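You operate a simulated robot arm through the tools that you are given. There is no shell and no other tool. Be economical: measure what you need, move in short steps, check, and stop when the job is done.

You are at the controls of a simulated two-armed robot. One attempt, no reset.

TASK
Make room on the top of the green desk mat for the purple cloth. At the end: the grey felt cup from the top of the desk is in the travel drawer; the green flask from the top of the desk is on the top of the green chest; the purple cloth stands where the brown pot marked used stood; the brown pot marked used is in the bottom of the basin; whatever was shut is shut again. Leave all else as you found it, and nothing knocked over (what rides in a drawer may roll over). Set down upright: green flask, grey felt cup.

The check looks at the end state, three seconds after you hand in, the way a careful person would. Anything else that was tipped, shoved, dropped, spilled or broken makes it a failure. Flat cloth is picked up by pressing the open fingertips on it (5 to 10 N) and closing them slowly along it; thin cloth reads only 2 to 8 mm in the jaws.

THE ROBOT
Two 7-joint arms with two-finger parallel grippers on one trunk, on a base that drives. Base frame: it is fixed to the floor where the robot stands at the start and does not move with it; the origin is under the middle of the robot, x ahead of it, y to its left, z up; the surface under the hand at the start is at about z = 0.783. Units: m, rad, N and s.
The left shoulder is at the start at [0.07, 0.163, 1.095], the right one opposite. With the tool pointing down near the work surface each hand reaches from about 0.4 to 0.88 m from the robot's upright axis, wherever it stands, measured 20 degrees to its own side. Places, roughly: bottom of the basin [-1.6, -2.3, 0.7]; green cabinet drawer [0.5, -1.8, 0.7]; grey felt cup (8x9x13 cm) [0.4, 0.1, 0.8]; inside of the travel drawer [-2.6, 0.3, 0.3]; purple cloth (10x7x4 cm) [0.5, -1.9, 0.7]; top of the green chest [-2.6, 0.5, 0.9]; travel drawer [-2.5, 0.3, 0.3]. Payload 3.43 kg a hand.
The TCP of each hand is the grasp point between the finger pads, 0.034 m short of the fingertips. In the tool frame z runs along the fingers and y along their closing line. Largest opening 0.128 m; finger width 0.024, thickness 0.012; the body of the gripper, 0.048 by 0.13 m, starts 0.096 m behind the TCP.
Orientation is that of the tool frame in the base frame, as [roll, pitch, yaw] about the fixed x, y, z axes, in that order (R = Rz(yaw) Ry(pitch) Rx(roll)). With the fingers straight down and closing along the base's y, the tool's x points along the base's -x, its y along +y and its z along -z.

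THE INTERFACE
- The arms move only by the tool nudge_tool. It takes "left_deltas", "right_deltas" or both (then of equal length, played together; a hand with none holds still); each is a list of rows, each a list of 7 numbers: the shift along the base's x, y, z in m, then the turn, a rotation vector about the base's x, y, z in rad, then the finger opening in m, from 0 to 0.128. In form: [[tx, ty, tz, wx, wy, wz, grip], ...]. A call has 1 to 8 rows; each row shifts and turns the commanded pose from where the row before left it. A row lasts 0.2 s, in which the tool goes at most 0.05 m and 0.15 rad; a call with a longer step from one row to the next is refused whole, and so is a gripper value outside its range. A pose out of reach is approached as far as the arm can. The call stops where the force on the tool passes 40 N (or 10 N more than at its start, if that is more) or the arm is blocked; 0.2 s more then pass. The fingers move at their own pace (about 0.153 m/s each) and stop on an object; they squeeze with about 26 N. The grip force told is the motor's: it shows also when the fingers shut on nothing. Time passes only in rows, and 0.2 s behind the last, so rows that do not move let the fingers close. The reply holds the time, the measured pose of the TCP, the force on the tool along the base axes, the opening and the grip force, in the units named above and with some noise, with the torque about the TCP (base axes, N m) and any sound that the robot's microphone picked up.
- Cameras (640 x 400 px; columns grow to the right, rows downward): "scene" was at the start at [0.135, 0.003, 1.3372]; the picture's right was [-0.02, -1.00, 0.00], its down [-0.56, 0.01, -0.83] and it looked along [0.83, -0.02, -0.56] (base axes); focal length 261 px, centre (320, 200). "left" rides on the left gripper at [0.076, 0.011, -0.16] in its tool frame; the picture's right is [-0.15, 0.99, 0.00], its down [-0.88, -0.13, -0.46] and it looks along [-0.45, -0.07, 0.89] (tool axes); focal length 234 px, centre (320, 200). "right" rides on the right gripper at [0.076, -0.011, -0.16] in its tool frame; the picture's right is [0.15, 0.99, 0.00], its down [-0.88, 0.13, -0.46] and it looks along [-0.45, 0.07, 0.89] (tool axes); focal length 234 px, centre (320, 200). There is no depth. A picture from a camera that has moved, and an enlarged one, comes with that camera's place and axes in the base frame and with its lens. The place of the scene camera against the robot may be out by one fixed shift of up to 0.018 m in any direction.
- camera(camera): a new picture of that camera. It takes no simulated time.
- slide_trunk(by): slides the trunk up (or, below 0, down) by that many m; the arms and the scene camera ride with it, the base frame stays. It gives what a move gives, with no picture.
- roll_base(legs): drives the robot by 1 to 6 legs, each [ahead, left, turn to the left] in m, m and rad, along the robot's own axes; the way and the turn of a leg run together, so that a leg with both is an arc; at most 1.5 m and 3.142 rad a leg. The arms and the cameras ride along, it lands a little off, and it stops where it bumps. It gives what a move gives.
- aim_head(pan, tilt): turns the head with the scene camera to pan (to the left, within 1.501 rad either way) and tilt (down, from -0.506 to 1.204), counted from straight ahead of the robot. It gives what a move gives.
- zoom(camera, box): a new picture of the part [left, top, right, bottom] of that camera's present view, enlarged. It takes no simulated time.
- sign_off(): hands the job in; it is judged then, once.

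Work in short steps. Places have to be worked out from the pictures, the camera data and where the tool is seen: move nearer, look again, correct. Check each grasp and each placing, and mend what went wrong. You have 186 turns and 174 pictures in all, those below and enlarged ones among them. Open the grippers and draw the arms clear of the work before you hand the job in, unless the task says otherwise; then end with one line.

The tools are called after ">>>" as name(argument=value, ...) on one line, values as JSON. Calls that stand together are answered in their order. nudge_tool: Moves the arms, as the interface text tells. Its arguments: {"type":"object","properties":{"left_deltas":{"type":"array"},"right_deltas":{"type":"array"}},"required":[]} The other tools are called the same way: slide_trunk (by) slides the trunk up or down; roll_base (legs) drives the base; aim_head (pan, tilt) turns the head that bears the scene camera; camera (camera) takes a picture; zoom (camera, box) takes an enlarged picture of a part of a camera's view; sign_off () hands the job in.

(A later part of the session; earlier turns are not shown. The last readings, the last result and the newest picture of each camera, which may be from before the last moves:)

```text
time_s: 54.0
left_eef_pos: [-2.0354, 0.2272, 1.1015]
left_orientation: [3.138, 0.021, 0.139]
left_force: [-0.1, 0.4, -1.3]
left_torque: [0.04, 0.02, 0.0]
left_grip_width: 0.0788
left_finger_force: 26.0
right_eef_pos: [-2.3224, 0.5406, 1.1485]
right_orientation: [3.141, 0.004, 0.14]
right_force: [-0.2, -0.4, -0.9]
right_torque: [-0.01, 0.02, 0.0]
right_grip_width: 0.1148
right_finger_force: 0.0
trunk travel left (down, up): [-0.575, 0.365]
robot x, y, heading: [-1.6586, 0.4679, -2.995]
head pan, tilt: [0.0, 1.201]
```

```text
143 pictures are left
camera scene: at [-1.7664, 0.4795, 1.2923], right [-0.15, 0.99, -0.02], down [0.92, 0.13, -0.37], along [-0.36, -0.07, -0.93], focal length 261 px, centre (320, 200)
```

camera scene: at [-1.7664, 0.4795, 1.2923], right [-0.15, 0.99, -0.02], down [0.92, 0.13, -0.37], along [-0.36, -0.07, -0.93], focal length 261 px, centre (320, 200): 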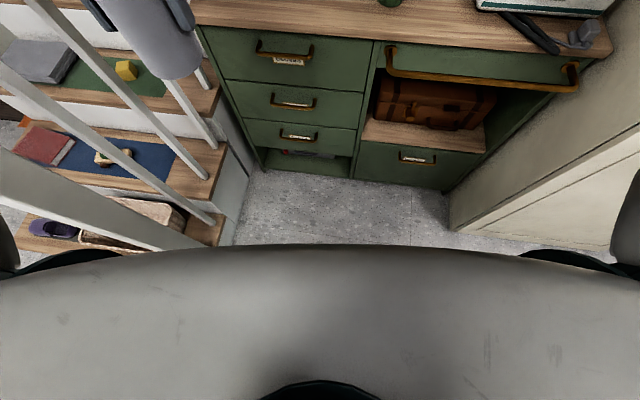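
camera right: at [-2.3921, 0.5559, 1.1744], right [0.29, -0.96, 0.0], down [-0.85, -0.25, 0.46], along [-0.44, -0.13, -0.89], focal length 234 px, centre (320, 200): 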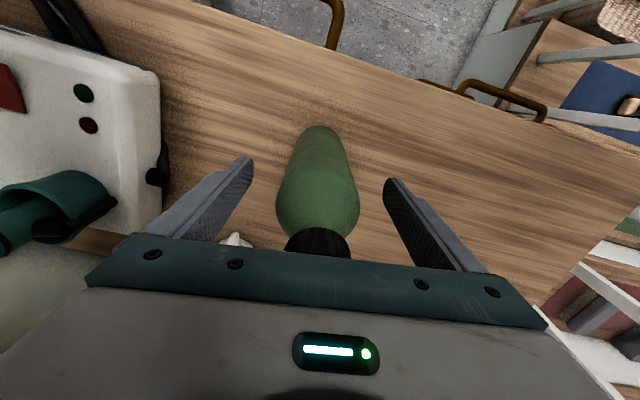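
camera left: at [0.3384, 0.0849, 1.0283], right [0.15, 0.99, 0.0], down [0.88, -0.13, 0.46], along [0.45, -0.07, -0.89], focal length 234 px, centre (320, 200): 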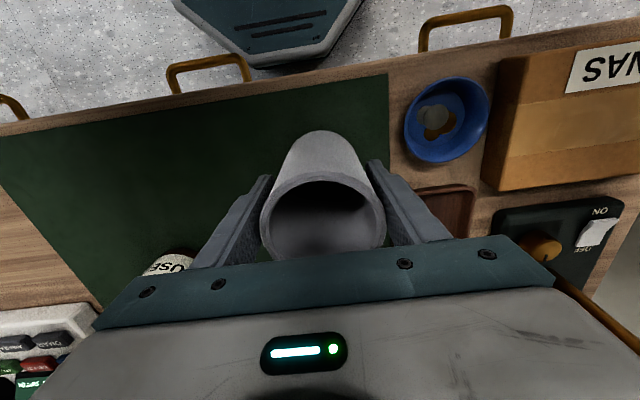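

The left forearm is touching the newel rail. I'll draw the right hand in, back off, and restand at about (-1.68, 0.72), turned 0.5 rad left so both hands face the travel drawer.

>>> nudge_tool(right_deltas=[[0.045, 0.01, 0, 0, 0, 0, 0.115], [0.045, 0.01, 0, 0, 0, 0, 0.115], [0.045, 0.01, 0, 0, 0, 0, 0.115], [0.045, 0.01, 0, 0, 0, 0, 0.115]])

>>> roll_base(legs=[[-0.2, 0, 0], [0, 0, 0.355], [0.087, -0.3, 0]])

>>> aim_head(pan=0.0, tilt=0.75)

>>> camera(camera="scene")

```text
time_s: 55.0
left_eef_pos: [-2.0362, 0.2248, 1.1013]
left_orientation: [3.138, 0.023, 0.138]
left_force: [1.0, -1.3, -0.6]
left_torque: [-0.01, -0.01, 0.01]
left_grip_width: 0.0788
left_finger_force: 25.9
right_eef_pos: [-2.1404, 0.5798, 1.1466]
right_orientation: [-3.14, 0.003, 0.141]
right_force: [-0.2, 0.0, 1.1]
right_torque: [0.01, -0.02, -0.01]
right_grip_width: 0.1147
right_finger_force: 0.0
trunk travel left (down, up): [-0.575, 0.365]
robot x, y, heading: [-1.6595, 0.4676, -2.989]
head pan, tilt: [0.0, 1.201]
```

```text
time_s: 55.8
left_eef_pos: [-2.0325, 0.228, 1.1051]
left_orientation: [-3.141, 0.039, 0.122]
left_force: [-0.6, -0.6, 0.6]
left_torque: [0.02, -0.04, -0.01]
left_grip_width: 0.079
left_finger_force: 25.5
right_eef_pos: [-2.1334, 0.5824, 1.1474]
right_orientation: [-3.134, 0.004, 0.131]
right_force: [0.4, -0.3, 0.7]
right_torque: [0.0, 0.02, -0.01]
right_grip_width: 0.1149
right_finger_force: 0.0
trunk travel left (down, up): [-0.575, 0.365]
robot x, y, heading: [-1.6517, 0.4662, -3.002]
head pan, tilt: [0.0, 1.201]
stopped in leg 1: the robot was blocked; the commanded pose is now the measured one
```

```text
time_s: 56.7
left_eef_pos: [-2.0342, 0.2264, 1.1027]
left_orientation: [3.14, 0.031, 0.127]
left_force: [0.0, 0.1, -1.1]
left_torque: [0.05, -0.03, 0.0]
left_grip_width: 0.0787
left_finger_force: 25.6
right_eef_pos: [-2.1348, 0.5828, 1.1465]
right_orientation: [-3.138, 0.0, 0.132]
right_force: [-0.1, -1.1, -0.7]
right_torque: [0.01, -0.01, 0.03]
right_grip_width: 0.1149
right_finger_force: 0.0
trunk travel left (down, up): [-0.575, 0.365]
robot x, y, heading: [-1.6562, 0.4661, -3.005]
head pan, tilt: [0.0, 0.75]
```

```text
142 pictures are left
camera scene: at [-1.7891, 0.4737, 1.3237], right [-0.14, 0.99, -0.02], down [0.67, 0.08, -0.73], along [-0.72, -0.11, -0.68], focal length 261 px, centre (320, 200)
```

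scene: 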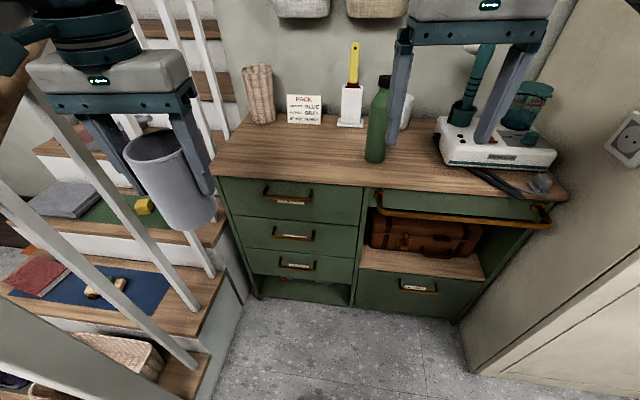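

Backing up is blocked because the left forearm hooks behind the newel. I'll strafe right first to free it.

>>> roll_base(legs=[[0, -0.2, 0]])

>>> aim_head(pan=0.9, tilt=0.8)

>>> camera(camera="scene")

```text
time_s: 57.6
left_eef_pos: [-2.0326, 0.2341, 1.106]
left_orientation: [-3.128, 0.053, 0.151]
left_force: [0.5, 0.7, -0.5]
left_torque: [0.01, -0.02, 0.04]
left_grip_width: 0.0787
left_finger_force: 26.0
right_eef_pos: [-2.139, 0.5905, 1.1471]
right_orientation: [-3.123, 0.001, 0.141]
right_force: [0.6, -0.6, -0.5]
right_torque: [-0.02, -0.01, 0.03]
right_grip_width: 0.1151
right_finger_force: 0.0
trunk travel left (down, up): [-0.575, 0.365]
robot x, y, heading: [-1.6586, 0.4947, -2.992]
head pan, tilt: [0.0, 0.75]
stopped in leg 1: the robot was blocked; the commanded pose is now the measured one
```

```text
time_s: 58.8
left_eef_pos: [-2.033, 0.2323, 1.1048]
left_orientation: [-3.128, 0.052, 0.147]
left_force: [-0.4, 0.8, -0.2]
left_torque: [0.01, 0.0, 0.01]
left_grip_width: 0.0785
left_finger_force: 25.8
right_eef_pos: [-2.1379, 0.5893, 1.1482]
right_orientation: [-3.121, 0.0, 0.14]
right_force: [-0.5, -0.5, 0.8]
right_torque: [-0.02, 0.0, 0.04]
right_grip_width: 0.1148
right_finger_force: 0.1
trunk travel left (down, up): [-0.575, 0.365]
robot x, y, heading: [-1.6603, 0.4958, -2.996]
head pan, tilt: [0.901, 0.799]
```

```text
141 pictures are left
camera scene: at [-1.7489, 0.4242, 1.3199], right [-0.87, 0.5, 0.0], down [0.36, 0.62, -0.7], along [-0.35, -0.6, -0.71], focal length 261 px, centre (320, 200)
```

scene: 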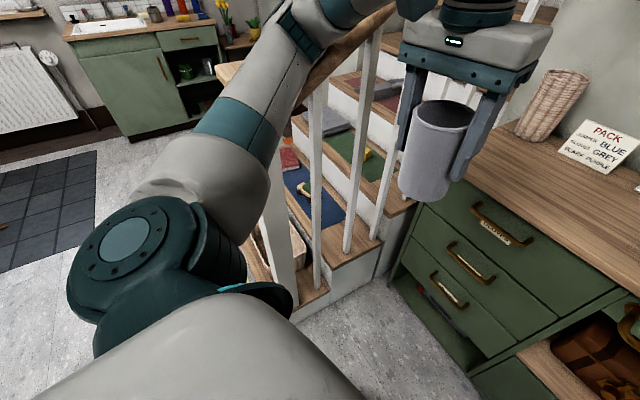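

Strafing right is blocked too, so something may be on the right side. I'll look right.

>>> aim_head(pan=-0.9, tilt=0.7)

>>> camera(camera="scene")

>>> camera(camera="left")

>>> aim_head(pan=0.9, tilt=0.3)

>>> camera(camera="scene")

```text
time_s: 60.6
left_eef_pos: [-2.0325, 0.2321, 1.1061]
left_orientation: [-3.128, 0.052, 0.147]
left_force: [-0.3, -0.5, -0.4]
left_torque: [-0.01, -0.02, -0.02]
left_grip_width: 0.079
left_finger_force: 25.7
right_eef_pos: [-2.1383, 0.5897, 1.1487]
right_orientation: [-3.121, 0.002, 0.139]
right_force: [0.3, 0.4, -0.3]
right_torque: [0.0, -0.02, 0.02]
right_grip_width: 0.1149
right_finger_force: 0.1
trunk travel left (down, up): [-0.575, 0.365]
robot x, y, heading: [-1.6589, 0.4917, -2.993]
head pan, tilt: [-0.901, 0.7]
```

```text
140 pictures are left
camera scene: at [-1.7702, 0.552, 1.3281], right [0.68, 0.73, 0.0], down [0.47, -0.44, -0.77], along [-0.56, 0.52, -0.64], focal length 261 px, centre (320, 200)
```

scene: 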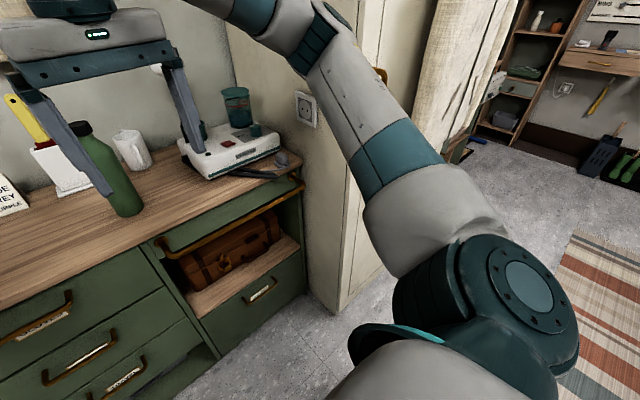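

```text
139 pictures are left
camera left: at [-1.9473, 0.2316, 1.2619], right [0.0, -1.0, -0.01], down [-0.86, 0.0, 0.5], along [-0.5, 0.01, -0.86], focal length 234 px, centre (320, 200)
```

left: 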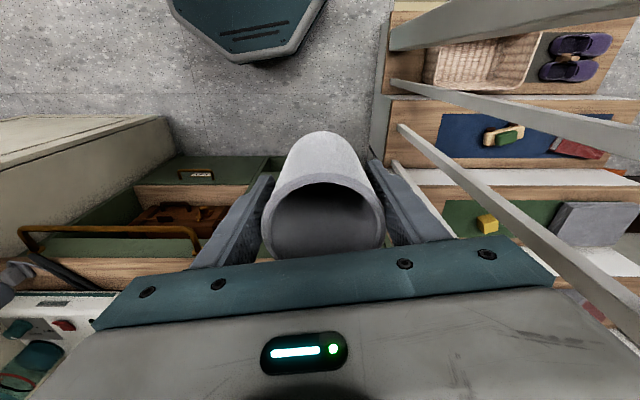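

```text
time_s: 62.4
left_eef_pos: [-2.0336, 0.2322, 1.1054]
left_orientation: [-3.127, 0.053, 0.146]
left_force: [-0.2, 0.6, -0.5]
left_torque: [0.0, 0.0, 0.0]
left_grip_width: 0.0788
left_finger_force: 26.1
right_eef_pos: [-2.138, 0.5897, 1.1493]
right_orientation: [-3.122, 0.001, 0.142]
right_force: [-0.1, -0.3, -0.3]
right_torque: [-0.01, 0.02, -0.06]
right_grip_width: 0.115
right_finger_force: 0.1
trunk travel left (down, up): [-0.575, 0.365]
robot x, y, heading: [-1.6611, 0.4907, -2.999]
head pan, tilt: [0.901, 0.3]
```

```text
138 pictures are left
camera scene: at [-1.755, 0.413, 1.3644], right [-0.87, 0.5, 0.0], down [0.14, 0.25, -0.96], along [-0.48, -0.83, -0.29], focal length 261 px, centre (320, 200)
```

scene: 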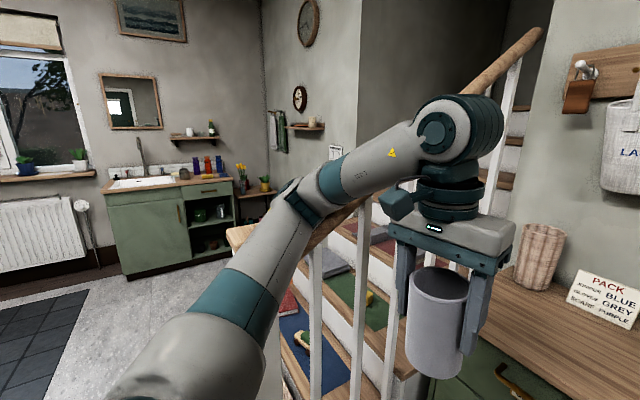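

The left forearm is resting against the handrail. Sliding the trunk up 0.15 m should lift it off, so I'll do that and look again.

>>> slide_trunk(by=0.15)

>>> camera(camera="scene")

```text
time_s: 64.1
left_eef_pos: [-2.0382, 0.2303, 1.2537]
left_orientation: [-3.125, 0.048, 0.148]
left_force: [0.1, -0.2, -0.5]
left_torque: [0.06, -0.01, 0.01]
left_grip_width: 0.0788
left_finger_force: 26.3
right_eef_pos: [-2.1433, 0.5885, 1.2967]
right_orientation: [-3.12, -0.004, 0.139]
right_force: [-0.3, 0.1, -0.3]
right_torque: [-0.01, -0.04, 0.0]
right_grip_width: 0.1147
right_finger_force: 0.1
trunk travel left (down, up): [-0.725, 0.215]
robot x, y, heading: [-1.6591, 0.4937, -2.996]
head pan, tilt: [0.901, 0.3]
```

```text
137 pictures are left
camera scene: at [-1.7607, 0.4107, 1.5136], right [-0.87, 0.5, 0.0], down [0.15, 0.26, -0.96], along [-0.48, -0.83, -0.3], focal length 261 px, centre (320, 200)
```

scene: 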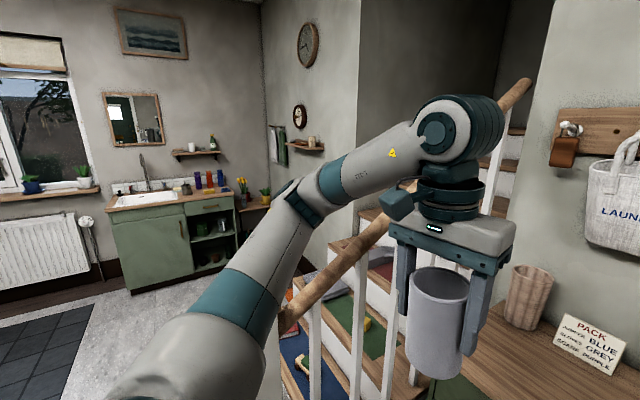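

The rail now shows lower relative to the arm. I'll try backing away straight.

>>> roll_base(legs=[[-0.2, 0, 0]])

```text
time_s: 65.7
left_eef_pos: [-1.843, 0.2604, 1.2516]
left_orientation: [-3.126, 0.046, 0.146]
left_force: [0.0, -0.5, -0.9]
left_torque: [0.0, -0.01, -0.03]
left_grip_width: 0.0787
left_finger_force: 26.2
right_eef_pos: [-1.9469, 0.6174, 1.2961]
right_orientation: [-3.12, -0.005, 0.138]
right_force: [0.3, 0.5, -0.4]
right_torque: [0.01, 0.0, -0.02]
right_grip_width: 0.1149
right_finger_force: 0.0
trunk travel left (down, up): [-0.725, 0.215]
robot x, y, heading: [-1.4618, 0.5237, -2.999]
head pan, tilt: [0.901, 0.3]
```

It's free. I'll turn left and restand at about (-1.65, 0.70), facing the travel drawer.

>>> roll_base(legs=[[0, 0, 0.36], [0.08, -0.245, 0]])

>>> aim_head(pan=0.0, tilt=0.7)

>>> camera(camera="scene")

```text
time_s: 68.7
left_eef_pos: [-1.9127, 0.3179, 1.2539]
left_orientation: [-3.125, 0.046, 0.505]
left_force: [0.4, -0.6, -0.2]
left_torque: [0.0, 0.0, 0.0]
left_grip_width: 0.0789
left_finger_force: 26.1
right_eef_pos: [-2.1376, 0.6153, 1.298]
right_orientation: [-3.119, -0.004, 0.501]
right_force: [0.1, -0.2, -0.5]
right_torque: [0.06, 0.04, 0.0]
right_grip_width: 0.1148
right_finger_force: 0.1
trunk travel left (down, up): [-0.725, 0.215]
robot x, y, heading: [-1.6501, 0.6965, -2.64]
head pan, tilt: [0.901, 0.3]
```

```text
time_s: 69.9
left_eef_pos: [-1.9129, 0.319, 1.2533]
left_orientation: [-3.126, 0.046, 0.506]
left_force: [0.3, -1.2, 0.4]
left_torque: [0.02, -0.05, 0.01]
left_grip_width: 0.0788
left_finger_force: 26.1
right_eef_pos: [-2.1377, 0.6166, 1.2968]
right_orientation: [-3.121, -0.005, 0.499]
right_force: [-0.4, 0.2, 0.4]
right_torque: [-0.01, 0.01, 0.0]
right_grip_width: 0.1151
right_finger_force: 0.1
trunk travel left (down, up): [-0.725, 0.215]
robot x, y, heading: [-1.6511, 0.6975, -2.639]
head pan, tilt: [0.0, 0.7]
```

```text
136 pictures are left
camera scene: at [-1.7752, 0.6378, 1.4776], right [-0.48, 0.87, 0.0], down [0.56, 0.31, -0.76], along [-0.67, -0.37, -0.64], focal length 261 px, centre (320, 200)
```

scene: 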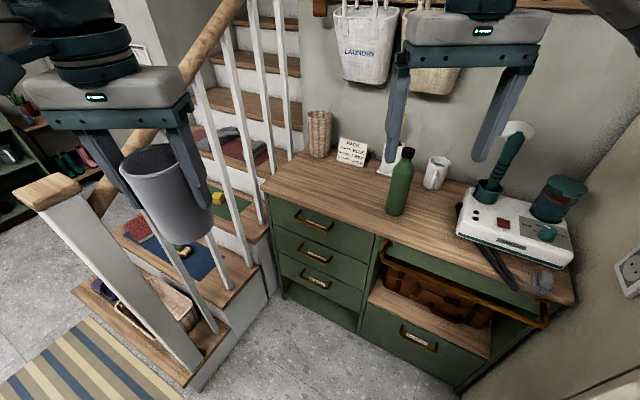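

The stance is good: newel near (-1.9, -0.2) and both hands clear. I'll turn the right tool so its fingers close across the drawer's bar handle, starting with the yaw.

>>> nudge_tool(right_deltas=[[0.005, -0.015, 0, 0, 0, 0.134, 0.1], [0.005, -0.015, 0, 0, 0, 0.134, 0.09], [0.005, -0.015, 0, 0, 0, 0.134, 0.08], [0.005, -0.015, 0, 0, 0, 0.134, 0.07], [0.005, -0.015, 0, 0, 0, 0.134, 0.06], [0.005, -0.015, 0, 0, 0, 0.134, 0.06], [0.005, -0.015, 0, 0, 0, 0.134, 0.06], [0.005, -0.015, 0, 0, 0, 0.134, 0.06]])

>>> nudge_tool(right_deltas=[[0, 0, -0.02, 0, 0.15, 0, 0.06], [0, 0, -0.02, 0, 0.15, 0, 0.06], [0, 0, -0.02, 0, 0.15, 0, 0.06], [0, 0, -0.02, 0, 0.15, 0, 0.06], [0, 0, -0.02, 0, 0.15, 0, 0.06], [0, 0, -0.02, 0, 0.15, 0, 0.06], [0, 0, -0.02, 0, 0.15, 0, 0.06], [0, 0, -0.02, 0, 0.15, 0, 0.06]])

>>> camera(camera="scene")

```text
time_s: 71.7
left_eef_pos: [-1.9144, 0.3187, 1.254]
left_orientation: [-3.125, 0.048, 0.506]
left_force: [0.3, 0.6, -0.4]
left_torque: [0.0, -0.03, 0.01]
left_grip_width: 0.0786
left_finger_force: 26.0
right_eef_pos: [-2.0978, 0.4957, 1.298]
right_orientation: [-3.119, -0.003, 1.574]
right_force: [0.0, 0.0, 0.1]
right_torque: [0.0, 0.03, 0.0]
right_grip_width: 0.0602
right_finger_force: 0.1
trunk travel left (down, up): [-0.725, 0.215]
robot x, y, heading: [-1.6528, 0.6988, -2.64]
head pan, tilt: [0.0, 0.7]
```

```text
time_s: 73.5
left_eef_pos: [-1.9107, 0.3171, 1.2537]
left_orientation: [-3.124, 0.048, 0.504]
left_force: [0.1, -0.7, -1.3]
left_torque: [0.03, 0.02, -0.04]
left_grip_width: 0.0786
left_finger_force: 25.9
right_eef_pos: [-2.096, 0.4933, 1.1377]
right_orientation: [-1.916, -0.004, 1.57]
right_force: [0.2, 0.0, 0.3]
right_torque: [0.0, 0.02, 0.0]
right_grip_width: 0.0599
right_finger_force: 0.0
trunk travel left (down, up): [-0.725, 0.215]
robot x, y, heading: [-1.6509, 0.6968, -2.639]
head pan, tilt: [0.0, 0.7]
```

```text
135 pictures are left
camera scene: at [-1.7735, 0.6357, 1.4777], right [-0.48, 0.87, 0.0], down [0.56, 0.31, -0.76], along [-0.67, -0.37, -0.64], focal length 261 px, centre (320, 200)
```

scene: 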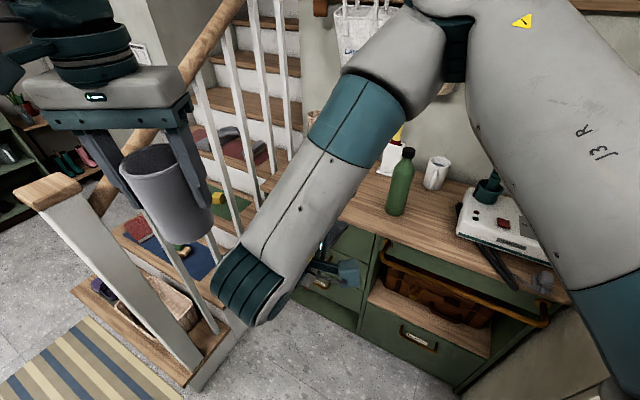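

The right elbow rides high in front of me. I'll lower the trunk in stages, watching the flask and chest.

>>> slide_trunk(by=-0.25)

>>> camera(camera="scene")

>>> camera(camera="right")

```text
time_s: 76.1
left_eef_pos: [-1.9135, 0.3188, 1.0046]
left_orientation: [-3.125, 0.045, 0.508]
left_force: [0.2, -1.4, 0.0]
left_torque: [-0.01, 0.0, 0.0]
left_grip_width: 0.0788
left_finger_force: 25.9
right_eef_pos: [-2.098, 0.4975, 0.8871]
right_orientation: [-1.92, -0.002, 1.57]
right_force: [1.0, 0.7, -0.3]
right_torque: [-0.01, 0.01, 0.0]
right_grip_width: 0.0599
right_finger_force: 0.0
trunk travel left (down, up): [-0.475, 0.465]
robot x, y, heading: [-1.652, 0.7019, -2.638]
head pan, tilt: [0.0, 0.7]
```

```text
134 pictures are left
camera scene: at [-1.7749, 0.6379, 1.2277], right [-0.48, 0.87, 0.0], down [0.56, 0.31, -0.76], along [-0.67, -0.37, -0.64], focal length 261 px, centre (320, 200)
```

scene: 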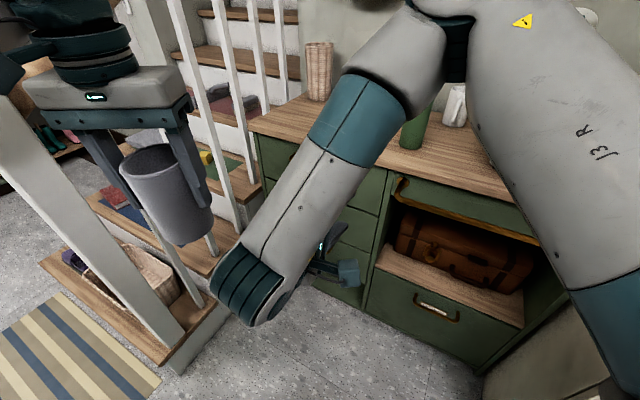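

```text
133 pictures are left
camera right: at [-1.9508, 0.5714, 0.9531], right [0.34, 0.15, -0.93], down [0.47, -0.88, 0.03], along [-0.81, -0.45, -0.37], focal length 234 px, centre (320, 200)
```

right: 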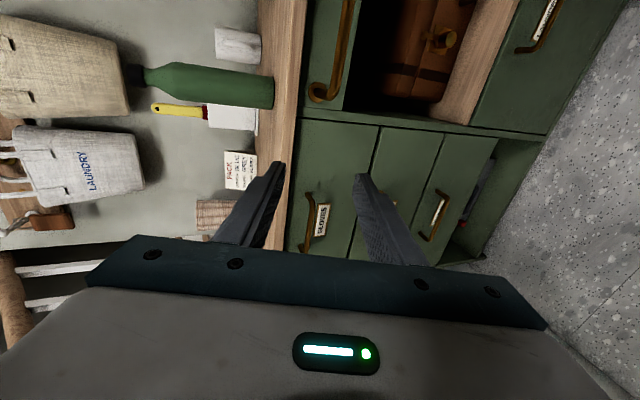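

The right wrist camera sees the travel handle (third drawer) well. I'll lower 0.3 m more for a level view to fix its height and depth.

>>> slide_trunk(by=-0.3)

>>> camera(camera="right")

>>> camera(camera="scene")

```text
time_s: 79.1
left_eef_pos: [-1.9133, 0.3187, 0.7047]
left_orientation: [-3.125, 0.047, 0.506]
left_force: [-0.6, 0.4, 0.5]
left_torque: [0.0, 0.04, 0.0]
left_grip_width: 0.0784
left_finger_force: 26.3
right_eef_pos: [-2.0972, 0.4961, 0.5859]
right_orientation: [-1.92, -0.003, 1.57]
right_force: [0.0, -0.1, 0.3]
right_torque: [-0.03, 0.02, 0.03]
right_grip_width: 0.0601
right_finger_force: 0.1
trunk travel left (down, up): [-0.175, 0.765]
robot x, y, heading: [-1.6505, 0.6963, -2.632]
head pan, tilt: [0.0, 0.7]
```

```text
132 pictures are left
camera right: at [-1.9508, 0.5714, 0.6531], right [0.34, 0.15, -0.93], down [0.47, -0.88, 0.03], along [-0.81, -0.45, -0.37], focal length 234 px, centre (320, 200)
```

right: 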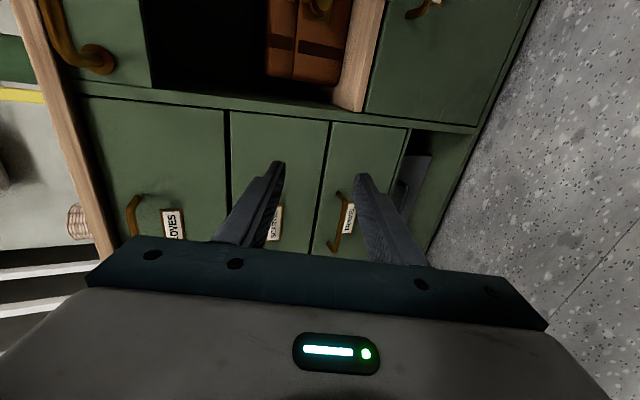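

```text
131 pictures are left
camera scene: at [-1.7749, 0.6379, 0.9276], right [-0.48, 0.87, 0.0], down [0.56, 0.31, -0.76], along [-0.67, -0.37, -0.64], focal length 261 px, centre (320, 200)
```

scene: 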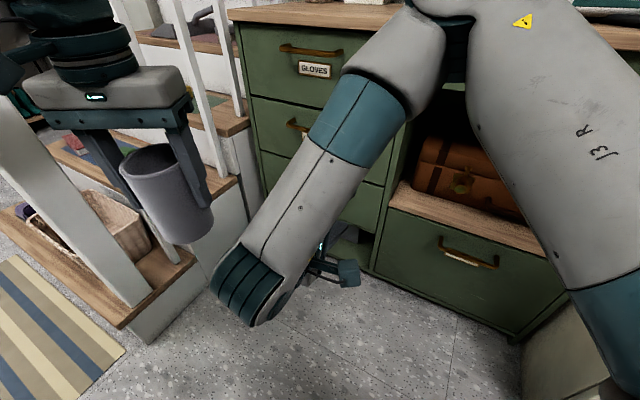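

Triangulating the two views puts the travel handle at (-2.322, 0.309, 0.435). I'll raise the cup 0.2 m out of the right wrist's way and bring the right hand in front of the handle.

>>> nudge_tool(left_deltas=[[0, 0, 0.03, 0, 0, 0, 0.06], [0, 0, 0.035, 0, 0, 0, 0.06], [0, 0, 0.035, 0, 0, 0, 0.06], [0, 0, 0.035, 0, 0, 0, 0.06], [0, 0, 0.035, 0, 0, 0, 0.06], [0, 0, 0.03, 0, 0, 0, 0.06]])

>>> nudge_tool(right_deltas=[[-0.014, -0.023, -0.013, 0, 0, 0, 0.06], [-0.014, -0.023, -0.013, 0, 0, 0, 0.06], [-0.014, -0.023, -0.013, 0, 0, 0, 0.06], [-0.014, -0.023, -0.013, 0, 0, 0, 0.06], [-0.014, -0.023, -0.013, 0, 0, 0, 0.06], [-0.014, -0.023, -0.013, 0, 0, 0, 0.06], [-0.014, -0.023, -0.013, 0, 0, 0, 0.06], [-0.014, -0.026, -0.017, 0, 0, 0, 0.06]])

>>> camera(camera="right")

>>> camera(camera="scene")

```text
time_s: 80.5
left_eef_pos: [-1.9141, 0.3191, 0.9046]
left_orientation: [-3.124, 0.049, 0.508]
left_force: [-0.4, 0.7, -0.8]
left_torque: [-0.02, -0.03, 0.03]
left_grip_width: 0.0784
left_finger_force: 26.1
right_eef_pos: [-2.0969, 0.4966, 0.5882]
right_orientation: [-1.921, -0.002, 1.568]
right_force: [0.1, -0.8, 0.0]
right_torque: [0.0, 0.0, -0.02]
right_grip_width: 0.0601
right_finger_force: 0.1
trunk travel left (down, up): [-0.175, 0.765]
robot x, y, heading: [-1.6525, 0.6985, -2.634]
head pan, tilt: [0.0, 0.7]
```

```text
time_s: 82.3
left_eef_pos: [-1.9148, 0.3178, 0.9036]
left_orientation: [-3.126, 0.048, 0.505]
left_force: [0.4, 0.2, 0.3]
left_torque: [-0.03, -0.01, 0.01]
left_grip_width: 0.0785
left_finger_force: 26.2
right_eef_pos: [-2.2086, 0.3074, 0.4785]
right_orientation: [-1.921, -0.003, 1.568]
right_force: [-0.2, 0.8, -0.1]
right_torque: [-0.02, 0.01, -0.01]
right_grip_width: 0.0602
right_finger_force: 0.0
trunk travel left (down, up): [-0.175, 0.765]
robot x, y, heading: [-1.6542, 0.694, -2.633]
head pan, tilt: [0.0, 0.7]
```

```text
130 pictures are left
camera right: at [-2.0628, 0.3833, 0.5452], right [0.34, 0.15, -0.93], down [0.47, -0.88, 0.03], along [-0.81, -0.45, -0.37], focal length 234 px, centre (320, 200)
```

right: 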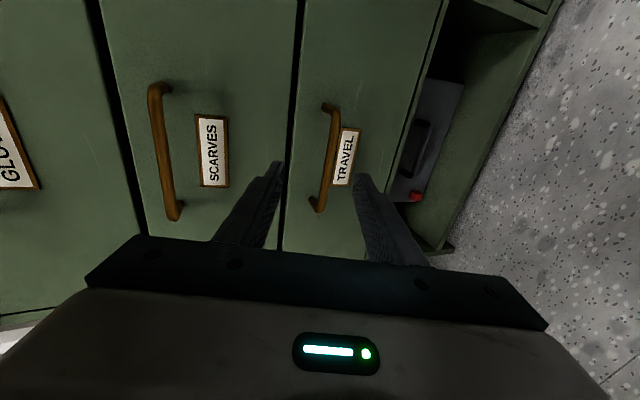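

```text
129 pictures are left
camera scene: at [-1.775, 0.6377, 0.9276], right [-0.48, 0.87, 0.0], down [0.56, 0.31, -0.76], along [-0.67, -0.37, -0.64], focal length 261 px, centre (320, 200)
```

scene: 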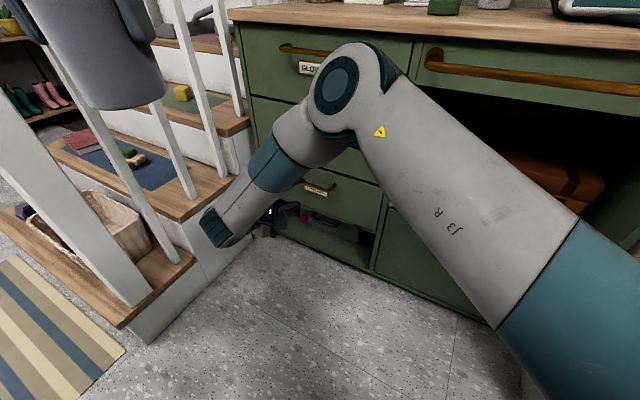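

The bar sits between the fingers, at about (-2.322, 0.300, 0.425). I'll advance onto it and close.

>>> nudge_tool(right_deltas=[[-0.025, -0.002, -0.012, 0, 0, 0, 0.06], [-0.025, -0.002, -0.012, 0, 0, 0, 0.06], [-0.025, -0.001, -0.012, 0, 0, 0, 0.06], [-0.022, 0, -0.01, 0, 0, 0, 0.06]])

>>> camera(camera="right")

```text
time_s: 83.3
left_eef_pos: [-1.9127, 0.3185, 0.9036]
left_orientation: [-3.125, 0.046, 0.506]
left_force: [-0.4, -0.4, -0.8]
left_torque: [0.0, 0.0, -0.01]
left_grip_width: 0.0787
left_finger_force: 26.3
right_eef_pos: [-2.3049, 0.3026, 0.434]
right_orientation: [-1.922, -0.002, 1.569]
right_force: [1.1, 0.8, -0.5]
right_torque: [-0.02, 0.01, 0.0]
right_grip_width: 0.0601
right_finger_force: 0.0
trunk travel left (down, up): [-0.175, 0.765]
robot x, y, heading: [-1.6544, 0.6977, -2.639]
head pan, tilt: [0.0, 0.7]
```

```text
128 pictures are left
camera right: at [-2.1596, 0.3789, 0.4992], right [0.34, 0.15, -0.93], down [0.47, -0.88, 0.03], along [-0.81, -0.45, -0.37], focal length 234 px, centre (320, 200)
```

right: 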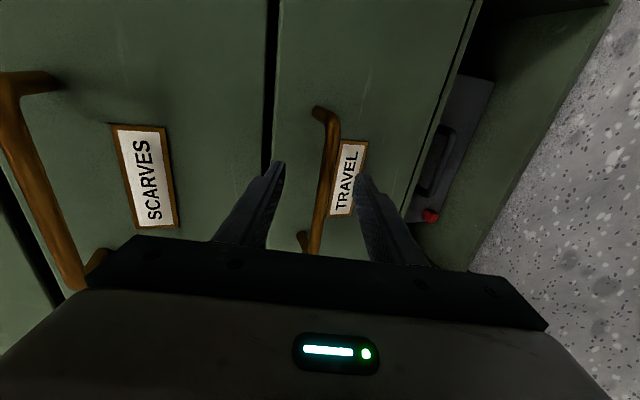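

The bar lies between the pads. I'll close the fingers on it.

>>> nudge_tool(right_deltas=[[-0.003, 0, -0.003, 0, 0, 0, 0.04], [0, 0, 0, 0, 0, 0, 0.02], [0, 0, 0, 0, 0, 0, 0.0], [0, 0, 0, 0, 0, 0, 0.0]])

>>> camera(camera="right")

```text
time_s: 84.3
left_eef_pos: [-1.9125, 0.3181, 0.9023]
left_orientation: [-3.126, 0.046, 0.507]
left_force: [-0.9, -0.5, -0.8]
left_torque: [0.0, 0.03, -0.02]
left_grip_width: 0.0784
left_finger_force: 26.2
right_eef_pos: [-2.3077, 0.3036, 0.4288]
right_orientation: [-1.925, -0.003, 1.569]
right_force: [6.2, 1.5, -12.2]
right_torque: [-0.64, -0.41, -0.15]
right_grip_width: 0.0117
right_finger_force: 45.0
trunk travel left (down, up): [-0.175, 0.765]
robot x, y, heading: [-1.6555, 0.6991, -2.636]
head pan, tilt: [0.0, 0.7]
```

```text
127 pictures are left
camera right: at [-2.1622, 0.3794, 0.4944], right [0.34, 0.15, -0.93], down [0.47, -0.88, 0.03], along [-0.81, -0.45, -0.37], focal length 234 px, centre (320, 200)
```

right: 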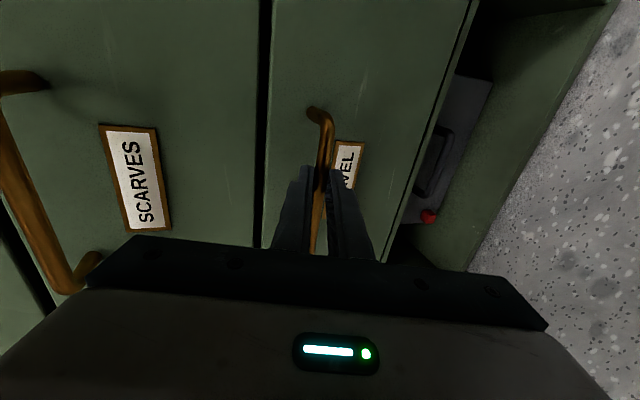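

The handle is gripped (1.2 cm). I'll pull slowly along +x.

>>> nudge_tool(right_deltas=[[0.015, 0, 0, 0, 0, 0, 0], [0.02, 0, 0, 0, 0, 0, 0], [0.02, 0, 0, 0, 0, 0, 0], [0.02, 0, 0, 0, 0, 0, 0], [0.02, 0, 0, 0, 0, 0, 0], [0.02, 0, 0, 0, 0, 0, 0], [0.02, 0, 0, 0, 0, 0, 0], [0.02, 0, 0, 0, 0, 0, 0]])

>>> camera(camera="scene")

>>> camera(camera="right")

```text
time_s: 86.1
left_eef_pos: [-1.915, 0.3176, 0.9029]
left_orientation: [-3.126, 0.043, 0.506]
left_force: [0.3, -0.3, -0.9]
left_torque: [0.0, -0.02, 0.02]
left_grip_width: 0.0785
left_finger_force: 26.4
right_eef_pos: [-2.1541, 0.3043, 0.4278]
right_orientation: [-1.928, -0.005, 1.569]
right_force: [0.7, 3.7, -27.6]
right_torque: [-0.48, -0.85, -0.71]
right_grip_width: 0.0117
right_finger_force: 44.7
trunk travel left (down, up): [-0.175, 0.765]
robot x, y, heading: [-1.6493, 0.7003, -2.634]
head pan, tilt: [0.0, 0.7]
```

```text
126 pictures are left
camera scene: at [-1.7765, 0.6368, 0.9271], right [-0.48, 0.88, 0.0], down [0.57, 0.31, -0.76], along [-0.67, -0.37, -0.65], focal length 261 px, centre (320, 200)
```

scene: 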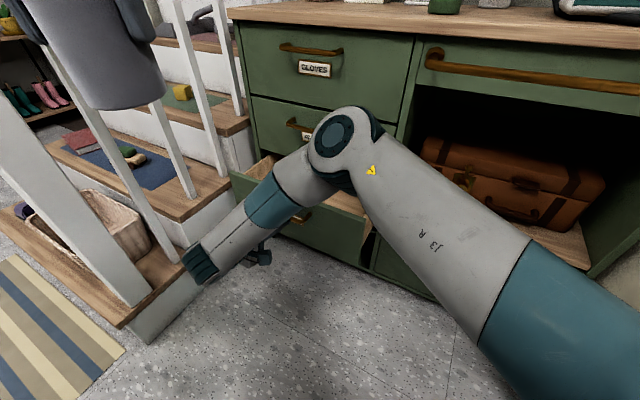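

```text
125 pictures are left
camera right: at [-2.008, 0.3793, 0.4947], right [0.35, 0.15, -0.93], down [0.47, -0.88, 0.03], along [-0.81, -0.45, -0.38], focal length 234 px, centre (320, 200)
```

right: 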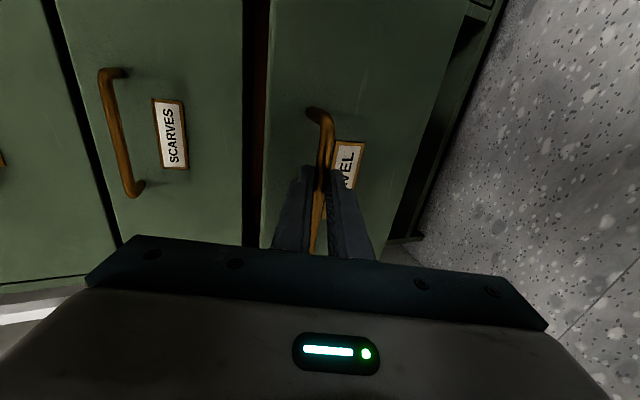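

The drawer slides out. I'll pull about 0.1 m further, easing the downward load.

>>> nudge_tool(right_deltas=[[0.015, 0, 0.002, 0, 0, 0, 0], [0.02, 0, 0.001, 0, 0, 0, 0], [0.02, 0, 0.001, 0, 0, 0, 0], [0.02, 0, 0, 0, 0, 0, 0], [0.02, 0, 0, 0, 0, 0, 0], [0.015, 0, 0, 0, 0, 0, 0]])

>>> camera(camera="scene")

>>> camera(camera="left")

```text
time_s: 86.7
left_eef_pos: [-1.9145, 0.3182, 0.9041]
left_orientation: [-3.126, 0.046, 0.509]
left_force: [-0.1, 0.1, -1.5]
left_torque: [0.01, 0.0, -0.01]
left_grip_width: 0.0781
left_finger_force: 25.4
right_eef_pos: [-2.1171, 0.3027, 0.4291]
right_orientation: [-1.938, -0.007, 1.572]
right_force: [2.1, -0.1, -15.8]
right_torque: [-1.29, -0.58, 0.41]
right_grip_width: 0.0116
right_finger_force: 45.1
trunk travel left (down, up): [-0.175, 0.765]
robot x, y, heading: [-1.6512, 0.6976, -2.639]
head pan, tilt: [0.0, 0.7]
stopped in row 3 (right hand): the force on the tool passed its limit at 41 N (the readings are from after the stop); the commanded pose is now the measured one
```

```text
124 pictures are left
camera scene: at [-1.7756, 0.6371, 0.9279], right [-0.48, 0.87, 0.0], down [0.56, 0.31, -0.76], along [-0.67, -0.37, -0.65], focal length 261 px, centre (320, 200)
```

scene: 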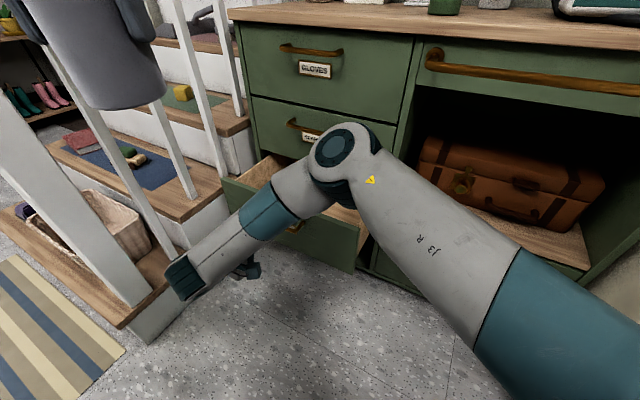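

```text
123 pictures are left
camera left: at [-1.834, 0.3469, 1.0601], right [0.35, -0.94, -0.01], down [-0.81, -0.31, 0.5], along [-0.47, -0.17, -0.87], focal length 234 px, centre (320, 200)
```

left: 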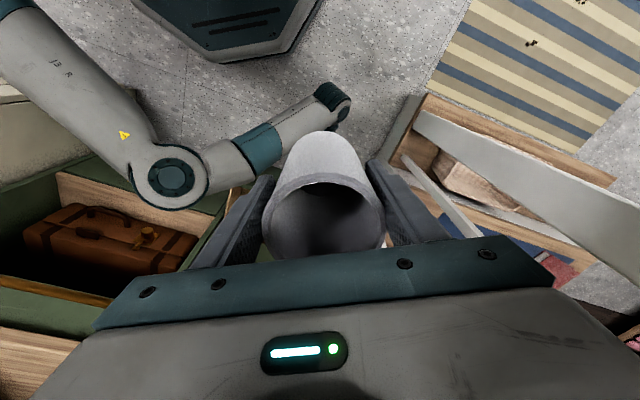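

The drawer is about 0.19 m out, apparently at its stop, and that's enough room for the cup. I'll release the handle and withdraw the right hand backwards and to the right.

>>> nudge_tool(right_deltas=[[0, 0, 0, 0, 0, 0, 0.03], [0, 0, 0, 0, 0, 0, 0.06], [0, 0, 0, 0, 0, 0, 0.06], [0.02, 0, 0.008, 0, 0, 0, 0.06], [0.025, 0, 0.01, 0, 0, 0, 0.06], [0.025, 0, 0.01, 0, 0, 0, 0.06]])

>>> nudge_tool(right_deltas=[[0, 0.04, 0.02, 0, 0, 0, 0.06], [0, 0.04, 0.02, 0, 0, 0, 0.06], [0, 0.04, 0.02, 0, 0, 0, 0.06], [0, 0.04, 0.02, 0, 0, 0, 0.06], [0, 0.04, 0.01, 0, 0, 0, 0.06], [0, 0.04, 0, 0, 0, 0, 0.06], [0, 0.04, 0, 0, 0, 0, 0.06]])

>>> camera(camera="scene")

```text
time_s: 88.1
left_eef_pos: [-1.9129, 0.3195, 0.9037]
left_orientation: [-3.125, 0.046, 0.507]
left_force: [0.0, -0.1, -0.5]
left_torque: [0.02, 0.02, 0.04]
left_grip_width: 0.0783
left_finger_force: 25.6
right_eef_pos: [-2.0851, 0.3173, 0.4637]
right_orientation: [-1.933, -0.005, 1.57]
right_force: [0.8, 0.0, 0.2]
right_torque: [0.01, 0.01, -0.02]
right_grip_width: 0.06
right_finger_force: 0.0
right hand out of reach, approached as far as the arm can: row 5, 6
trunk travel left (down, up): [-0.175, 0.765]
robot x, y, heading: [-1.6536, 0.6996, -2.635]
head pan, tilt: [0.0, 0.7]
```

```text
time_s: 89.7
left_eef_pos: [-1.9127, 0.3188, 0.9045]
left_orientation: [-3.127, 0.048, 0.506]
left_force: [-0.2, 0.1, -0.4]
left_torque: [0.01, -0.01, -0.02]
left_grip_width: 0.0783
left_finger_force: 26.3
right_eef_pos: [-2.0858, 0.5718, 0.5492]
right_orientation: [-1.931, -0.008, 1.568]
right_force: [0.0, 0.9, -0.2]
right_torque: [0.0, -0.02, -0.01]
right_grip_width: 0.0597
right_finger_force: 0.1
right hand out of reach, approached as far as the arm can: row 7
trunk travel left (down, up): [-0.175, 0.765]
robot x, y, heading: [-1.6553, 0.6971, -2.64]
head pan, tilt: [0.0, 0.7]
```

```text
122 pictures are left
camera scene: at [-1.7749, 0.6378, 0.9276], right [-0.48, 0.88, 0.0], down [0.56, 0.31, -0.76], along [-0.67, -0.37, -0.64], focal length 261 px, centre (320, 200)
```

scene: 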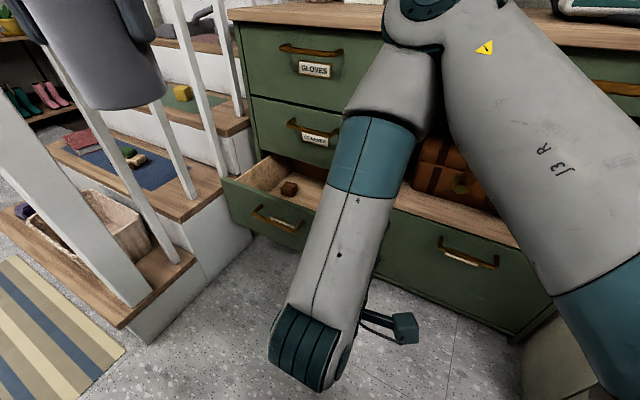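

The drawer is open, with a small brown box at the back left around (-2.36, 0.2). I'll bring the cup above the free middle, at about (-2.245, 0.34), levelling the small tilt.

>>> nudge_tool(left_deltas=[[-0.042, 0.003, -0.015, 0.004, -0.025, 0, 0.06], [-0.042, 0.003, -0.015, 0.004, -0.024, 0, 0.06], [-0.042, 0.003, -0.02, 0, 0, 0, 0.06], [-0.042, 0.003, -0.02, 0, 0, 0, 0.06], [-0.042, 0.003, -0.025, 0, 0, 0, 0.06], [-0.042, 0.003, -0.025, 0, 0, 0, 0.06], [-0.042, 0.003, -0.025, 0, 0, 0, 0.06], [-0.036, 0, -0.03, 0, 0, 0, 0.06]])

>>> camera(camera="scene")

>>> camera(camera="left")

```text
time_s: 91.5
left_eef_pos: [-2.2435, 0.3394, 0.7286]
left_orientation: [3.139, 0.001, 0.507]
left_force: [0.8, -0.9, -0.4]
left_torque: [-0.01, -0.03, -0.03]
left_grip_width: 0.0785
left_finger_force: 26.3
right_eef_pos: [-2.0861, 0.5711, 0.5488]
right_orientation: [-1.931, -0.008, 1.569]
right_force: [0.3, -0.9, 0.2]
right_torque: [0.0, -0.02, -0.01]
right_grip_width: 0.0601
right_finger_force: 0.1
trunk travel left (down, up): [-0.175, 0.765]
robot x, y, heading: [-1.6525, 0.6972, -2.633]
head pan, tilt: [0.0, 0.7]
```

```text
121 pictures are left
camera scene: at [-1.7754, 0.638, 0.9275], right [-0.48, 0.88, 0.0], down [0.56, 0.31, -0.76], along [-0.67, -0.37, -0.64], focal length 261 px, centre (320, 200)
```

scene: 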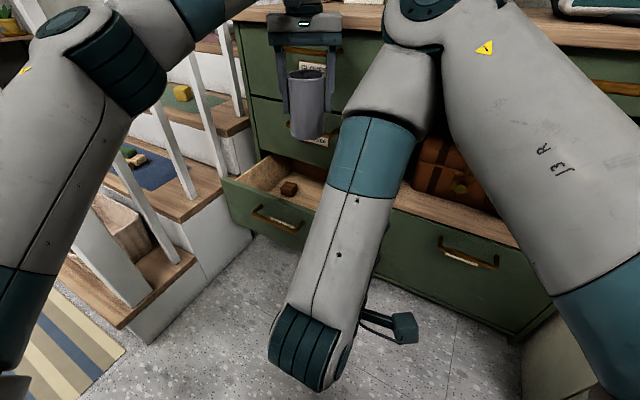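

```text
120 pictures are left
camera left: at [-2.1716, 0.3678, 0.8884], right [0.35, -0.94, 0.0], down [-0.83, -0.31, 0.46], along [-0.43, -0.16, -0.89], focal length 234 px, centre (320, 200)
```

left: 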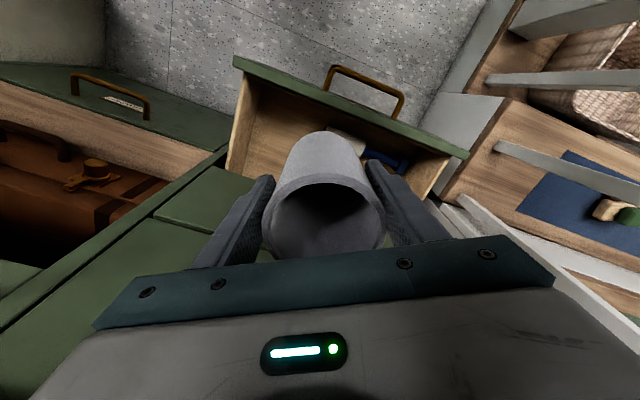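

The drawer holds flat items at y ≈ 0.13 to 0.29, so the free floor is y ≈ 0.30 to 0.45. I'll turn the hand so the fingers close along y, move to y = 0.375, and look again.

>>> nudge_tool(left_deltas=[[-0.004, 0.009, -0.015, 0, 0, -0.127, 0.06], [-0.004, 0.009, -0.015, 0, 0, -0.127, 0.06], [-0.004, 0.009, -0.015, 0, 0, -0.127, 0.06], [-0.004, 0.009, -0.015, 0, 0, -0.126, 0.06]])

>>> camera(camera="left")

>>> zoom(camera="scene", box=[210, 60, 410, 260])

```text
time_s: 92.5
left_eef_pos: [-2.261, 0.3755, 0.6689]
left_orientation: [3.14, 0.0, -0.003]
left_force: [-0.7, 0.5, 0.0]
left_torque: [0.04, 0.0, 0.03]
left_grip_width: 0.0783
left_finger_force: 25.6
right_eef_pos: [-2.086, 0.5701, 0.5498]
right_orientation: [-1.932, -0.008, 1.568]
right_force: [-0.7, -1.2, 0.3]
right_torque: [0.0, -0.01, 0.0]
right_grip_width: 0.0602
right_finger_force: 0.0
trunk travel left (down, up): [-0.175, 0.765]
robot x, y, heading: [-1.6533, 0.6992, -2.636]
head pan, tilt: [0.0, 0.7]
```

```text
119 pictures are left
camera left: at [-2.184, 0.3652, 0.8289], right [-0.15, -0.99, 0.0], down [-0.88, 0.13, 0.46], along [-0.45, 0.07, -0.89], focal length 234 px, centre (320, 200)
```

left: 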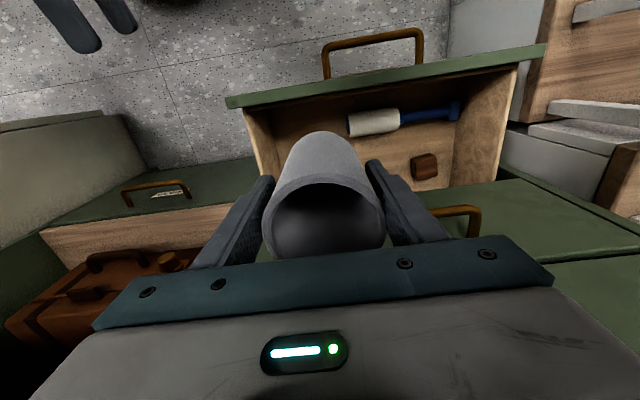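

```text
2.00 times, centred on (310, 160) of scene
camera zoom: at [-1.7751, 0.638, 0.9276], right [-0.48, 0.88, 0.0], down [0.56, 0.31, -0.76], along [-0.67, -0.37, -0.64], focal length 523 px, centre (340, 280)
```

zoom: 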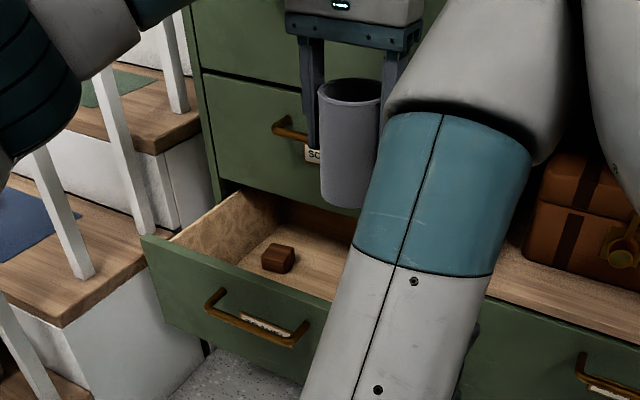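

A roller brush lies with its end at y ≈ 0.32, and the drawer's inner wall is at y ≈ 0.47. I'll aim the cup at (-2.272, 0.400) and lower it into the drawer.

>>> nudge_tool(left_deltas=[[-0.011, 0.025, 0, 0, 0, 0, 0.06], [0, 0, -0.03, 0, 0, 0, 0.06], [0, 0, -0.03, 0, 0, 0, 0.06], [0, 0, -0.03, 0, 0, 0, 0.06], [0, 0, -0.03, 0, 0, 0, 0.06], [0, 0, -0.02, 0, 0, 0, 0.06], [0, 0, 0, 0, 0, 0, 0.06]])

>>> camera(camera="left")

>>> zoom(camera="scene", box=[210, 60, 410, 260])

```text
time_s: 94.1
left_eef_pos: [-2.2697, 0.4012, 0.5279]
left_orientation: [3.139, 0.0, -0.002]
left_force: [0.6, 0.3, -0.4]
left_torque: [0.0, 0.01, 0.01]
left_grip_width: 0.0782
left_finger_force: 25.9
right_eef_pos: [-2.0858, 0.5717, 0.5493]
right_orientation: [-1.931, -0.007, 1.57]
right_force: [-1.3, 0.6, 0.4]
right_torque: [0.03, 0.0, 0.05]
right_grip_width: 0.0601
right_finger_force: 0.1
trunk travel left (down, up): [-0.175, 0.765]
robot x, y, heading: [-1.6491, 0.6971, -2.639]
head pan, tilt: [0.0, 0.7]
```

```text
117 pictures are left
camera left: at [-2.1934, 0.3905, 0.6888], right [-0.15, -0.99, 0.0], down [-0.88, 0.13, 0.46], along [-0.45, 0.07, -0.89], focal length 234 px, centre (320, 200)
```

left: 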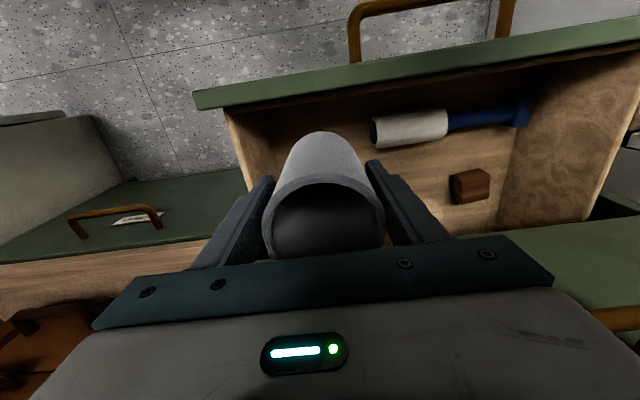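

```text
2.00 times, centred on (310, 160) of scene
camera zoom: at [-1.7751, 0.638, 0.9276], right [-0.48, 0.88, 0.0], down [0.56, 0.31, -0.76], along [-0.67, -0.37, -0.64], focal length 523 px, centre (340, 280)
```

zoom: 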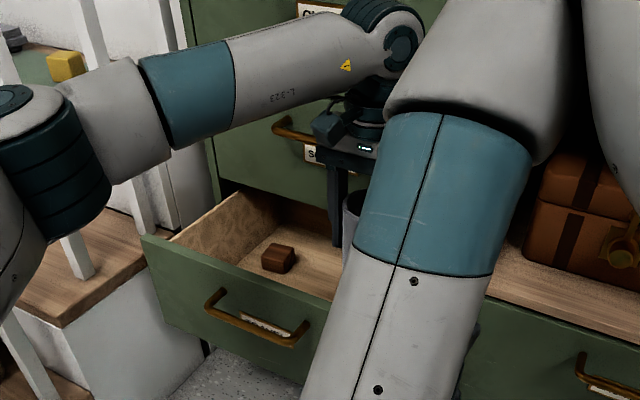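

Clearances are about 1 cm on each side. I'll shift 4 mm and lower gently until there's contact.

>>> nudge_tool(left_deltas=[[0, -0.004, -0.01, 0, 0, 0, 0.06], [0, 0, -0.015, 0, 0, 0, 0.06], [0, 0, -0.015, 0, 0, 0, 0.06], [0, 0, -0.01, 0, 0, 0, 0.06], [0, 0, 0, 0, 0, 0, 0.06]])

>>> camera(camera="left")

```text
time_s: 95.3
left_eef_pos: [-2.2702, 0.396, 0.4792]
left_orientation: [3.139, 0.001, -0.001]
left_force: [1.0, -0.5, -0.1]
left_torque: [0.0, 0.0, 0.01]
left_grip_width: 0.0787
left_finger_force: 25.6
right_eef_pos: [-2.0858, 0.5708, 0.5506]
right_orientation: [-1.93, -0.007, 1.569]
right_force: [0.2, -0.8, -0.6]
right_torque: [0.0, -0.03, -0.04]
right_grip_width: 0.0601
right_finger_force: 0.1
trunk travel left (down, up): [-0.175, 0.765]
robot x, y, heading: [-1.6555, 0.6959, -2.637]
head pan, tilt: [0.0, 0.7]
```

```text
115 pictures are left
camera left: at [-2.1941, 0.3865, 0.6389], right [-0.15, -0.99, 0.0], down [-0.88, 0.13, 0.46], along [-0.45, 0.07, -0.89], focal length 234 px, centre (320, 200)
```

left: 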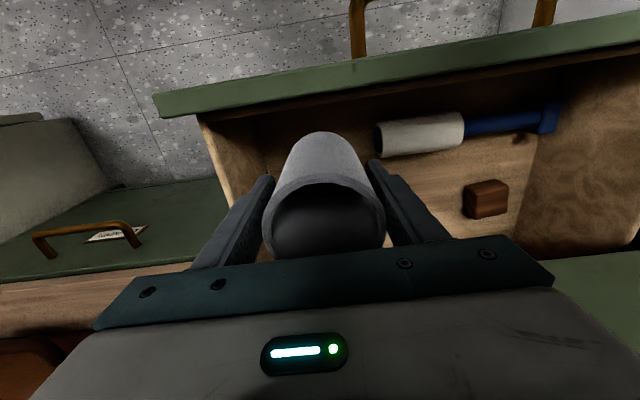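

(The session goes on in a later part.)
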